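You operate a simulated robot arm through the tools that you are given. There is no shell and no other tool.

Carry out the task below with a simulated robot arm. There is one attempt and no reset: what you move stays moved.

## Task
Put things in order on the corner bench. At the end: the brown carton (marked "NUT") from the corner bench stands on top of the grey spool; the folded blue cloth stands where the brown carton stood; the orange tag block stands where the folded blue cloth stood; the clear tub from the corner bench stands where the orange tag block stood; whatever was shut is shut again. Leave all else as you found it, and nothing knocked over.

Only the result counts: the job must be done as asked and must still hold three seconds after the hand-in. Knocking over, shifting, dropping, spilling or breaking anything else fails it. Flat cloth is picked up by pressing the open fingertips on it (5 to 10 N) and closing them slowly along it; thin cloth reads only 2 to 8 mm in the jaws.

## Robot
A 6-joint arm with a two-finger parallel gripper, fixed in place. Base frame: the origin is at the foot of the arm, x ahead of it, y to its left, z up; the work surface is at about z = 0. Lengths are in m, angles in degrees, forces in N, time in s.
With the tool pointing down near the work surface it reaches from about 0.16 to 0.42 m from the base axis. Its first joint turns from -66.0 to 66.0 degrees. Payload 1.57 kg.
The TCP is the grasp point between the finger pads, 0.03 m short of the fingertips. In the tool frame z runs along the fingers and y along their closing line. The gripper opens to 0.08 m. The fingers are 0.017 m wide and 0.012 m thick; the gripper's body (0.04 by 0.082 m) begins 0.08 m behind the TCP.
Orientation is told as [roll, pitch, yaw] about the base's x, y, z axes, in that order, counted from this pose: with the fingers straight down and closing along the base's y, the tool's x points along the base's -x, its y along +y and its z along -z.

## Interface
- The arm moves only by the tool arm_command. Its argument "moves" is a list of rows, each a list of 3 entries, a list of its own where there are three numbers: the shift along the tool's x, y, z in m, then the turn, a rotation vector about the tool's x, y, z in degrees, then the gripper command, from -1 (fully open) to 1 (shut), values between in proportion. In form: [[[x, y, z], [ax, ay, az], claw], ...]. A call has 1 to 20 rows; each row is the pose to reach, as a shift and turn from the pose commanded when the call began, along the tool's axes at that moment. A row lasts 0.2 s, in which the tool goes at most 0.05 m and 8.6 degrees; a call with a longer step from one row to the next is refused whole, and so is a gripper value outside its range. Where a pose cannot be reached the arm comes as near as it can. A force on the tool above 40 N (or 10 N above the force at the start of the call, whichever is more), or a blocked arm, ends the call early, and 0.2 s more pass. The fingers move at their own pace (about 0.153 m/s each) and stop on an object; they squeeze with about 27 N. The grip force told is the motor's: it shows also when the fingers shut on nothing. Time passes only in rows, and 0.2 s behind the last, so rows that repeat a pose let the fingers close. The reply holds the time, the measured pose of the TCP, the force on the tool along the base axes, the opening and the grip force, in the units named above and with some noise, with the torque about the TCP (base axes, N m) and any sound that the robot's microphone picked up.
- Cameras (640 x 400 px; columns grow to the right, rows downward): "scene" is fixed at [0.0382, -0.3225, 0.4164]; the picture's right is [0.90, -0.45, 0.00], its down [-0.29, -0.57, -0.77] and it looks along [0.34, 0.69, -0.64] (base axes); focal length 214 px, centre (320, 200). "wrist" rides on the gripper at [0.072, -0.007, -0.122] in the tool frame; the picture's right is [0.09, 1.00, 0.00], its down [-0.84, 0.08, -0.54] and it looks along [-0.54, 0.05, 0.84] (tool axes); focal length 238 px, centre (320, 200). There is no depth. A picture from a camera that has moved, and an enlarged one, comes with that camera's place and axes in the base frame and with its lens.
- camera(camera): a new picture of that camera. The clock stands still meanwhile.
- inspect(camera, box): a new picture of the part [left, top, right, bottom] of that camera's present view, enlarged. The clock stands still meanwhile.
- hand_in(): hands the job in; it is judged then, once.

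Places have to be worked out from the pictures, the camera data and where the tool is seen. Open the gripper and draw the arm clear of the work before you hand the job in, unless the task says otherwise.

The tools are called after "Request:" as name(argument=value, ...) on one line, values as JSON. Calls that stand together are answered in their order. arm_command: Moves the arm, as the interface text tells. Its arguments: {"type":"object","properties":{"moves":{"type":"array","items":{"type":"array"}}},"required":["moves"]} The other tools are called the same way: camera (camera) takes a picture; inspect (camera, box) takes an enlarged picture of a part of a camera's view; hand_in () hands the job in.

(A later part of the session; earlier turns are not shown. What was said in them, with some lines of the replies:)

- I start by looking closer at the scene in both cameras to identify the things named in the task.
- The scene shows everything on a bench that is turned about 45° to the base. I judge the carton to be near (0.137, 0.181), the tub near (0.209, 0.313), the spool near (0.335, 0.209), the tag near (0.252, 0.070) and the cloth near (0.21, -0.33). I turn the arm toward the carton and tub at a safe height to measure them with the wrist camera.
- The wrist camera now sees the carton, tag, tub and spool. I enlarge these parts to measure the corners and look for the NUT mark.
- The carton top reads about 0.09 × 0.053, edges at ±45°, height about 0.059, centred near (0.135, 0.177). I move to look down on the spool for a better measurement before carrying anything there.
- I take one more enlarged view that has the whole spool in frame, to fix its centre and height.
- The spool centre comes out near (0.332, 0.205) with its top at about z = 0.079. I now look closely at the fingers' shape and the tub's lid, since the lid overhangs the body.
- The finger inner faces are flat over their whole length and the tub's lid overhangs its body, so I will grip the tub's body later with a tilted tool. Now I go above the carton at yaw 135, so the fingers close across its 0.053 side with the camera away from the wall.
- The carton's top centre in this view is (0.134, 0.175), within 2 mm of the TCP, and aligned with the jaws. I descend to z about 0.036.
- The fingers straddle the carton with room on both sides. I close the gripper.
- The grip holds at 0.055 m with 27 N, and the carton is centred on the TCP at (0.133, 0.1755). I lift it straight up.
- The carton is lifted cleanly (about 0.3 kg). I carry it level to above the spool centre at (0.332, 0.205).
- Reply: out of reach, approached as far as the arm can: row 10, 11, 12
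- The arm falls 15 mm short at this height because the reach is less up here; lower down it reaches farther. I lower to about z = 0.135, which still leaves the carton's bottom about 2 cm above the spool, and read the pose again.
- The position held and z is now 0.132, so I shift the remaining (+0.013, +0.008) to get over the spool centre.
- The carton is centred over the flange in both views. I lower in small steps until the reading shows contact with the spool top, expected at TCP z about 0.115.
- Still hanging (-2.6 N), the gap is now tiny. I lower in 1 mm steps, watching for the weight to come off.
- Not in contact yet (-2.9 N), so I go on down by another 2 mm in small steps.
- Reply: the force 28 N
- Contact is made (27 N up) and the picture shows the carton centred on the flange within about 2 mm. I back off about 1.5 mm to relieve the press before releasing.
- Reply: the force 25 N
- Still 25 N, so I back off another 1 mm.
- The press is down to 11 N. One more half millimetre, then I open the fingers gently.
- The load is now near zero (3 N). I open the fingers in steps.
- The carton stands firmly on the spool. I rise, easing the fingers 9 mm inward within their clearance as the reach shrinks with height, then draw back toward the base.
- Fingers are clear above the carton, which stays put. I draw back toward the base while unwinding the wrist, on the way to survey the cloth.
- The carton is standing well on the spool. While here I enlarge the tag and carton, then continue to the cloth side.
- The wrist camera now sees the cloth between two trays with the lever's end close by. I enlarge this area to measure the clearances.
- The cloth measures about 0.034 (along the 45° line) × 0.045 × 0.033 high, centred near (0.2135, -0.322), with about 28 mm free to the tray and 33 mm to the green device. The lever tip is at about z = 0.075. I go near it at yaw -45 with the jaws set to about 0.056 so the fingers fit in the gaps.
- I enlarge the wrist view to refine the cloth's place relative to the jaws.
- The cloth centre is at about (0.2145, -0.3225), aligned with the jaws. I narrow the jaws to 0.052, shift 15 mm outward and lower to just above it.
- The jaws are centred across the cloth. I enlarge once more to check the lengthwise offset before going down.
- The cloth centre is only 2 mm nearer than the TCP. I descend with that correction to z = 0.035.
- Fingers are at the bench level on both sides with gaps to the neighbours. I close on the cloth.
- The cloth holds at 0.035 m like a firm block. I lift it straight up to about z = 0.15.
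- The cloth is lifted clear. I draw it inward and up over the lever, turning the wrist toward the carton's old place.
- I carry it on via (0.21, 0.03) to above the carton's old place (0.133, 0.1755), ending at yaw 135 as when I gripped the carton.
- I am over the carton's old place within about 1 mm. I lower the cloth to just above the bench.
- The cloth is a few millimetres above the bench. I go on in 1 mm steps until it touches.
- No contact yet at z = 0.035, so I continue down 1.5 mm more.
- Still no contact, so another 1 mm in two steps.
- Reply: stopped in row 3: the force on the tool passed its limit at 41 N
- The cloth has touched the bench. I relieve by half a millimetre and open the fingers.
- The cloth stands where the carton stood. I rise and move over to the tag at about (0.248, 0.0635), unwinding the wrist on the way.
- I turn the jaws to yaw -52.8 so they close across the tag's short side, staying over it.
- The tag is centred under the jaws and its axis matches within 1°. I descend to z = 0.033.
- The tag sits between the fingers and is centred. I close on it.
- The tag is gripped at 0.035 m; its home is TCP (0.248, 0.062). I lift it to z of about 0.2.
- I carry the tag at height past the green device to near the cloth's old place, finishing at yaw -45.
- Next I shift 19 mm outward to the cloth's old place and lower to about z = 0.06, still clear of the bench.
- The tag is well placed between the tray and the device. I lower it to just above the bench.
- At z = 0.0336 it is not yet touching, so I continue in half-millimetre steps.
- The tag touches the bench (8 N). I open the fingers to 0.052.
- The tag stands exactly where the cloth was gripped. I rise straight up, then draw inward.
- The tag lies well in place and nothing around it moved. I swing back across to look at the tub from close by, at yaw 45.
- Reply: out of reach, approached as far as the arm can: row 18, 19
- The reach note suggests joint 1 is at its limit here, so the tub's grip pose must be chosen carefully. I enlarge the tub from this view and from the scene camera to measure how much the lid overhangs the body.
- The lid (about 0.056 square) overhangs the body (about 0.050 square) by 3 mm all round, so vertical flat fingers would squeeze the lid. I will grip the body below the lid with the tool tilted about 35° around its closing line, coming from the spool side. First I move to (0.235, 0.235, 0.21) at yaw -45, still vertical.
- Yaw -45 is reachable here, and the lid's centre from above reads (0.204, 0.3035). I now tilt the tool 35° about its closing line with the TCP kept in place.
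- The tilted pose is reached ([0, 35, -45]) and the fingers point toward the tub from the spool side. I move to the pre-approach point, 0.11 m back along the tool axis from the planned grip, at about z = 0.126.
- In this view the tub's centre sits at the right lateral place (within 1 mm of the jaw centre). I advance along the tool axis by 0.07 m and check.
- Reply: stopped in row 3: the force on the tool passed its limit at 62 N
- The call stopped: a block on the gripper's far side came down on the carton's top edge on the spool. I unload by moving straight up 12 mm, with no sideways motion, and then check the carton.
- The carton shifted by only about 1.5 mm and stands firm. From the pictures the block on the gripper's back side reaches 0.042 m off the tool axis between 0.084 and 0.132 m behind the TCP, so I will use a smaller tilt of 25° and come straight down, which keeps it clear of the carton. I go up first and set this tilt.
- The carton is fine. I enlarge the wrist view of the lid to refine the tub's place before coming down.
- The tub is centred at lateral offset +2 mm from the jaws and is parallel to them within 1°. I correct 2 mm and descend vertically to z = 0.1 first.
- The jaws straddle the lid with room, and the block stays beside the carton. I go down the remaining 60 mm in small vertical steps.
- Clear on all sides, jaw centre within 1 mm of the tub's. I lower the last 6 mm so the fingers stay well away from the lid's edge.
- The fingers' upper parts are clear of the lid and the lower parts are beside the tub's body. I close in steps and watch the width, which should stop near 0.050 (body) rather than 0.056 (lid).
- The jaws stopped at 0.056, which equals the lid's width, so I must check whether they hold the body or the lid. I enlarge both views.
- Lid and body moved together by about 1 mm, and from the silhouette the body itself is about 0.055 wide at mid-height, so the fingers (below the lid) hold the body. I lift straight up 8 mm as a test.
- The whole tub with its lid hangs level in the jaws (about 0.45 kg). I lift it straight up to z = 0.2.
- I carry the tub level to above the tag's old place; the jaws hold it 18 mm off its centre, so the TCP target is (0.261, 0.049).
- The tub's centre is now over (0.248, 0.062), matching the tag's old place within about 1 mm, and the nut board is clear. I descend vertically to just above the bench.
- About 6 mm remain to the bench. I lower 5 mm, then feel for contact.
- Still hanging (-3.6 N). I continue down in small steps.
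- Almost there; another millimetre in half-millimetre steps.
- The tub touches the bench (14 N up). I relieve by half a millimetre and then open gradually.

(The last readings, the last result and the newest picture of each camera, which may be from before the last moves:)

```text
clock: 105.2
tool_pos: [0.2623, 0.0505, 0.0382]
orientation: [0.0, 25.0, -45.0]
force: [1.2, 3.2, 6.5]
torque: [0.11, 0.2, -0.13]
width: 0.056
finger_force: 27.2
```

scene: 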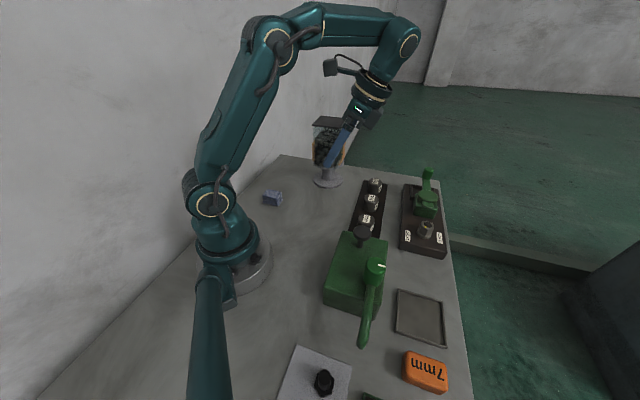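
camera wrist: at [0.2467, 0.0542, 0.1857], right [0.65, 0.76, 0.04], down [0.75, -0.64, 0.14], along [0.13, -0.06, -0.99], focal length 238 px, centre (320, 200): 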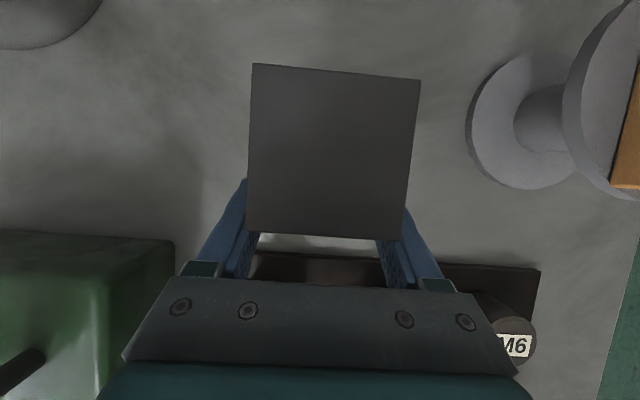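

The load is down to 6.5 N. I relieve a touch more and open in steps.

Request:
arm_command(moves=[[[0.0001, 0, -0.0002], [0, 0, 0], 1], [[0.0001, 0, -0.0002], [0, 0, 0], -0.42], [[0.0001, 0, -0.0002], [0, 0, 0], -0.5], [[0.0001, 0, -0.0002], [0, 0, 0], -0.7], [[0.0001, 0, -0.0002], [0, 0, 0], -0.9], [[0.0001, 0, -0.0002], [0, 0, 0], -1]])

Request:
inspect(camera="scene", box=[310, 160, 370, 230])

Request:
camera(camera="wrist")

```text
clock: 106.7
tool_pos: [0.2621, 0.0502, 0.0383]
orientation: [0.1, 25.0, -45.2]
force: [0.6, -0.7, 0.8]
torque: [-0.02, -0.01, -0.02]
width: 0.0801
finger_force: 0.0
```

```text
5.71 times, centred on (340, 195) of scene
camera zoom: at [0.0382, -0.3225, 0.4164], right [0.9, -0.45, 0.0], down [-0.29, -0.57, -0.77], along [0.34, 0.69, -0.64], focal length 1226 px, centre (206, 229)
```

zoom: 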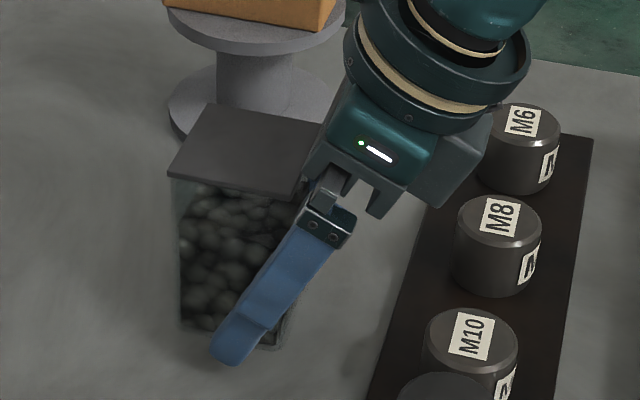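

```text
taken
camera wrist: at [0.2473, 0.0539, 0.1795], right [0.65, 0.76, 0.04], down [0.75, -0.64, 0.14], along [0.13, -0.06, -0.99], focal length 238 px, centre (320, 200)
```

wrist: 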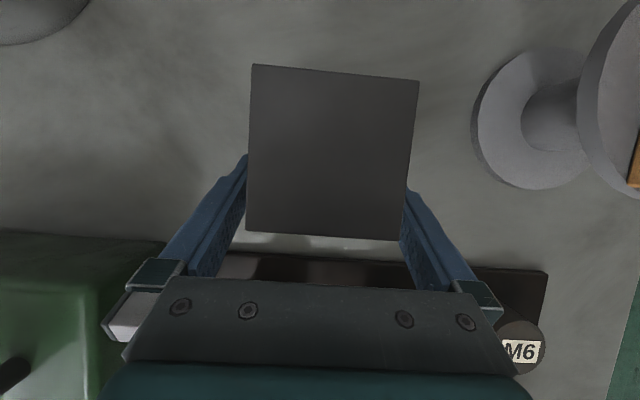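

The tub stands on the bench with its lid on, fingers fully open and clear. I rise straight up.

Request:
arm_command(moves=[[[0.0042, 0, -0.0091], [0, 0, 0], -1], [[0.0106, 0, -0.0227], [0, 0, 0], -1], [[0.019, 0, -0.0408], [0, 0, 0], -1], [[0.0275, 0, -0.0589], [0, 0, 0], -1], [[0.0359, 0, -0.0771], [0, 0, 0], -1], [[0.0465, 0, -0.0997], [0, 0, 0], -1], [[0.057, 0, -0.1224], [0, 0, 0], -1], [[0.0655, 0, -0.1405], [0, 0, 0], -1], [[0.0697, 0, -0.1495], [0, 0, 0], -1], [[0.0697, 0, -0.1495], [0, 0, 0], -1]])

Request:
camera(camera="wrist")

Request:
camera(camera="scene")

Request:
inspect(camera="scene", box=[300, 160, 360, 230])

```text
clock: 108.8
tool_pos: [0.2624, 0.0488, 0.2038]
orientation: [0.0, 25.2, -45.1]
force: [0.1, -0.2, -0.4]
torque: [0.01, 0.0, -0.01]
width: 0.0801
finger_force: 0.0
```

```text
taken
camera wrist: at [0.247, 0.054, 0.3441], right [0.65, 0.76, 0.04], down [0.75, -0.64, 0.14], along [0.13, -0.06, -0.99], focal length 238 px, centre (320, 200)
```

wrist: 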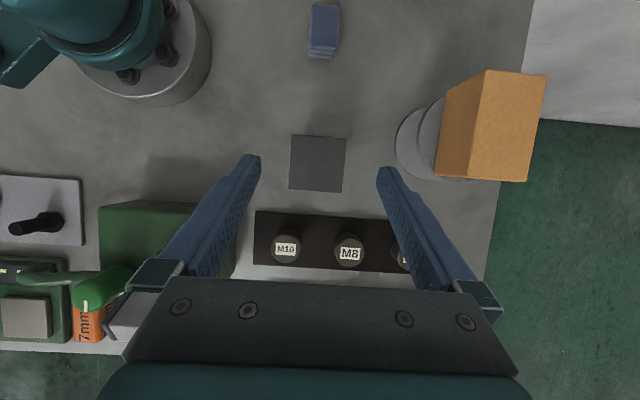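

```text
taken
```

scene: 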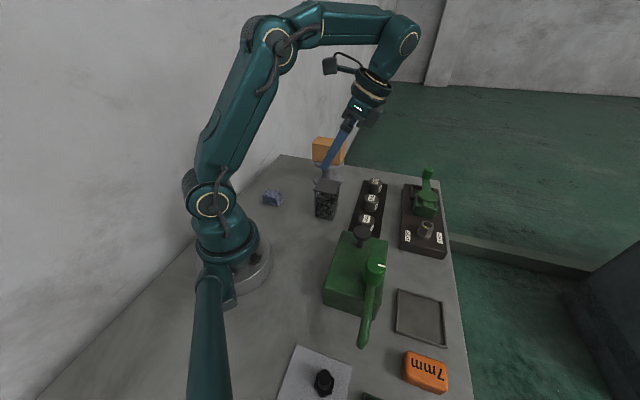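

```text
5.71 times, centred on (330, 195) of scene
camera zoom: at [0.0382, -0.3225, 0.4164], right [0.9, -0.45, 0.0], down [-0.29, -0.57, -0.77], along [0.34, 0.69, -0.64], focal length 1226 px, centre (263, 229)
```

zoom: 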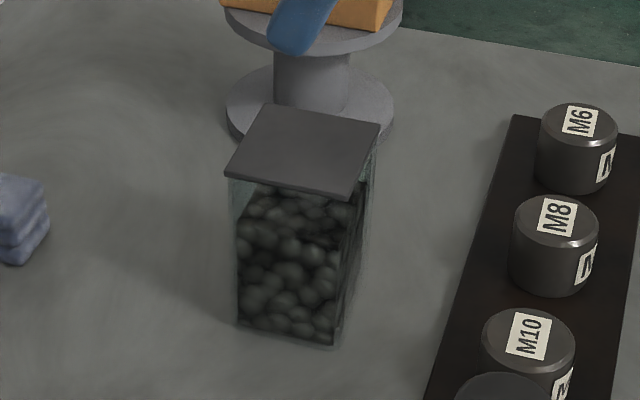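

The tub stands in the tag's place with its lid on, and all else looks unchanged. I level the tool and raise it a little, then draw back.

Request:
arm_command(moves=[[[0.0043, 0, -0.009], [0, -6.3, 0], -1], [[0.0085, 0, -0.0181], [0, -12.6, 0], -1], [[0.0128, 0, -0.0271], [0, -18.9, 0], -1], [[0.0128, 0, -0.0271], [0, -25.2, 0], -1], [[0.0128, 0, -0.0271], [0, -25.2, 0], -1]])

Request:
camera(camera="scene")

```text
clock: 110.0
tool_pos: [0.2608, 0.0505, 0.2321]
orientation: [0.0, -0.3, -45.1]
force: [0.0, -0.1, -0.1]
torque: [0.01, 0.03, -0.02]
width: 0.0802
finger_force: 0.1
```

```text
taken
```

scene: 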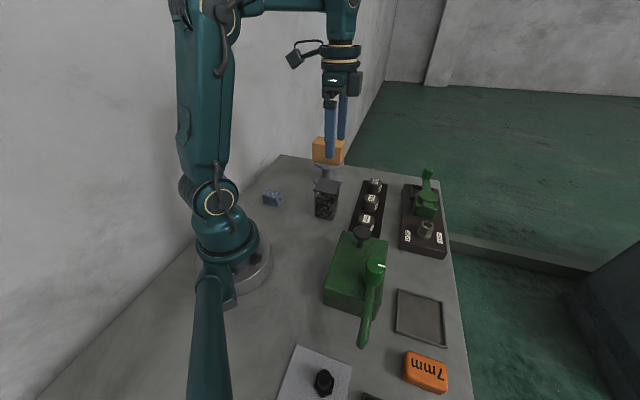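

The tool is upright again. I draw it back to a neutral place above free bench and then take final views of every item.

Request:
arm_command(moves=[[[0.0013, -0.0131, -0.0047], [0, 0, -7.5], -1], [[0.0026, -0.0262, -0.0093], [0, 0, -15], -1], [[0.0039, -0.0393, -0.014], [0, 0, -22.5], -1], [[0.0051, -0.0523, -0.0187], [0, 0, -30], -1], [[0.0064, -0.0654, -0.0233], [0, 0, -37.5], -1], [[0.0077, -0.0785, -0.028], [0, 0, -45], -1], [[0.0077, -0.0785, -0.028], [0, 0, -45], -1]])

Request:
camera(camera="scene")

Request:
inspect(camera="scene", box=[240, 120, 400, 230])

Request:
inspect(camera="scene", box=[310, 220, 480, 400])

Request:
camera(camera="wrist")

```text
clock: 111.7
tool_pos: [0.2005, 0.0015, 0.2608]
orientation: [-0.1, -0.1, -0.1]
force: [-0.2, 0.4, -0.2]
torque: [0.0, 0.03, -0.01]
width: 0.08
finger_force: 0.1
```

```text
taken
```

scene: 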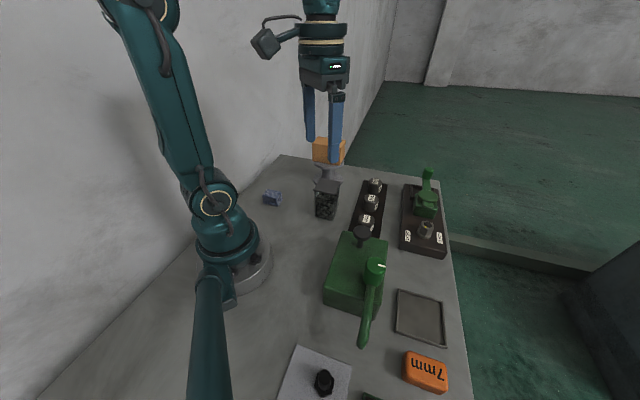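

```text
3.64 times, centred on (320, 175) of scene
camera zoom: at [0.0382, -0.3225, 0.4164], right [0.9, -0.45, 0.0], down [-0.29, -0.57, -0.77], along [0.34, 0.69, -0.64], focal length 780 px, centre (320, 291)
```

zoom: 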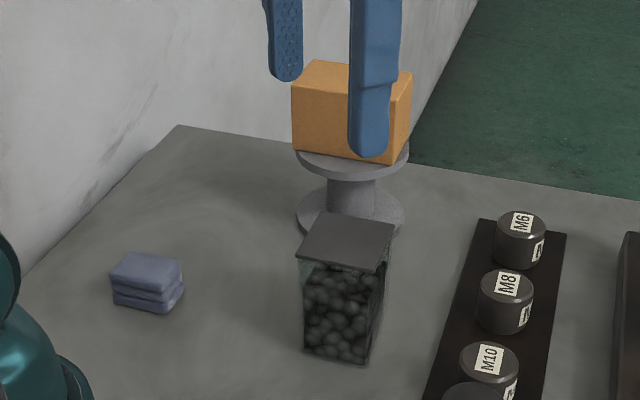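

```text
2.22 times, centred on (395, 310) of scene
camera zoom: at [0.0382, -0.3225, 0.4164], right [0.9, -0.45, 0.0], down [-0.29, -0.57, -0.77], along [0.34, 0.69, -0.64], focal length 477 px, centre (153, -44)
```

zoom: 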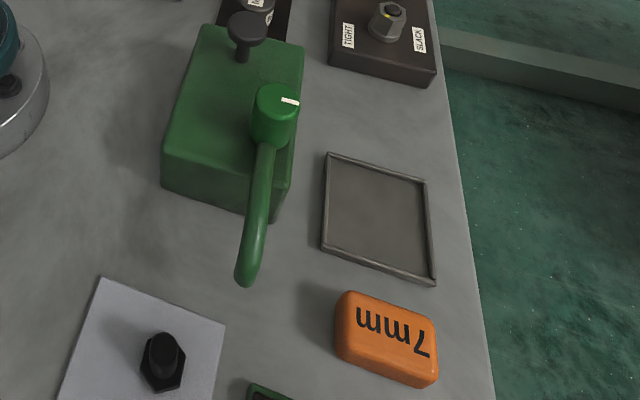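

```text
taken
camera wrist: at [0.1281, -0.0068, 0.3835], right [-0.09, 1.0, 0.0], down [0.84, 0.08, 0.54], along [0.54, 0.05, -0.84], focal length 238 px, centre (320, 200)
```

wrist: 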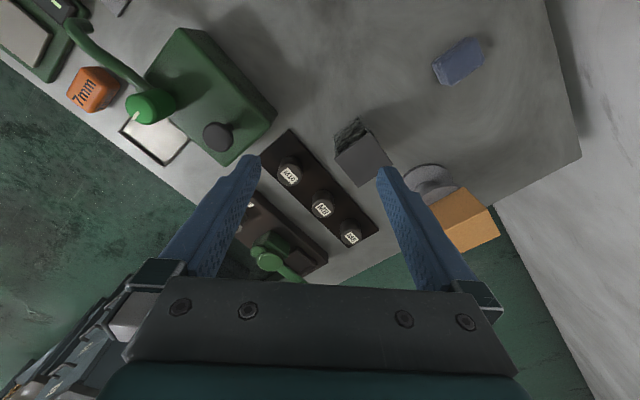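

All four items stand in their new places: the carton centred on the spool, the cloth where the carton was, the tag where the cloth was, and the tub with its lid on where the tag was. Nothing else has moved, the gripper is open and the arm is clear, so I hand in.

Request:
hand_in()

```text
The job is handed in.
```

I finished the job and handed it in; I haven't been told how it was judged. In the last pictures before handing in, all four items stood where you asked:

- **Brown carton:** it stands on top of the grey spool, close to centred. I never saw the "NUT" mark on the sides I could view, but it was the only brown carton on the bench.
- **Folded blue cloth:** it is where the carton stood, within about 1 mm.
- **Orange tag block:** it is where the cloth stood, within about 2 mm, and squared up with the bench as the cloth was.
- **Clear tub:** it is where the tag stood, within about 3–4 mm, upright with its lid still on. I kept it level the whole way.

**Knock on the carton:** on my first approach to the tub, a block on the back of the gripper pressed down on the carton on the spool. The arm stopped by itself when the force peaked at 62 N. The carton moved about 1.5 mm, stayed upright and looked unmarked. I changed the approach angle and it did not happen again.

Nothing else on the bench looked moved, tipped or spilled. The gripper is open and the arm is clear of the work.
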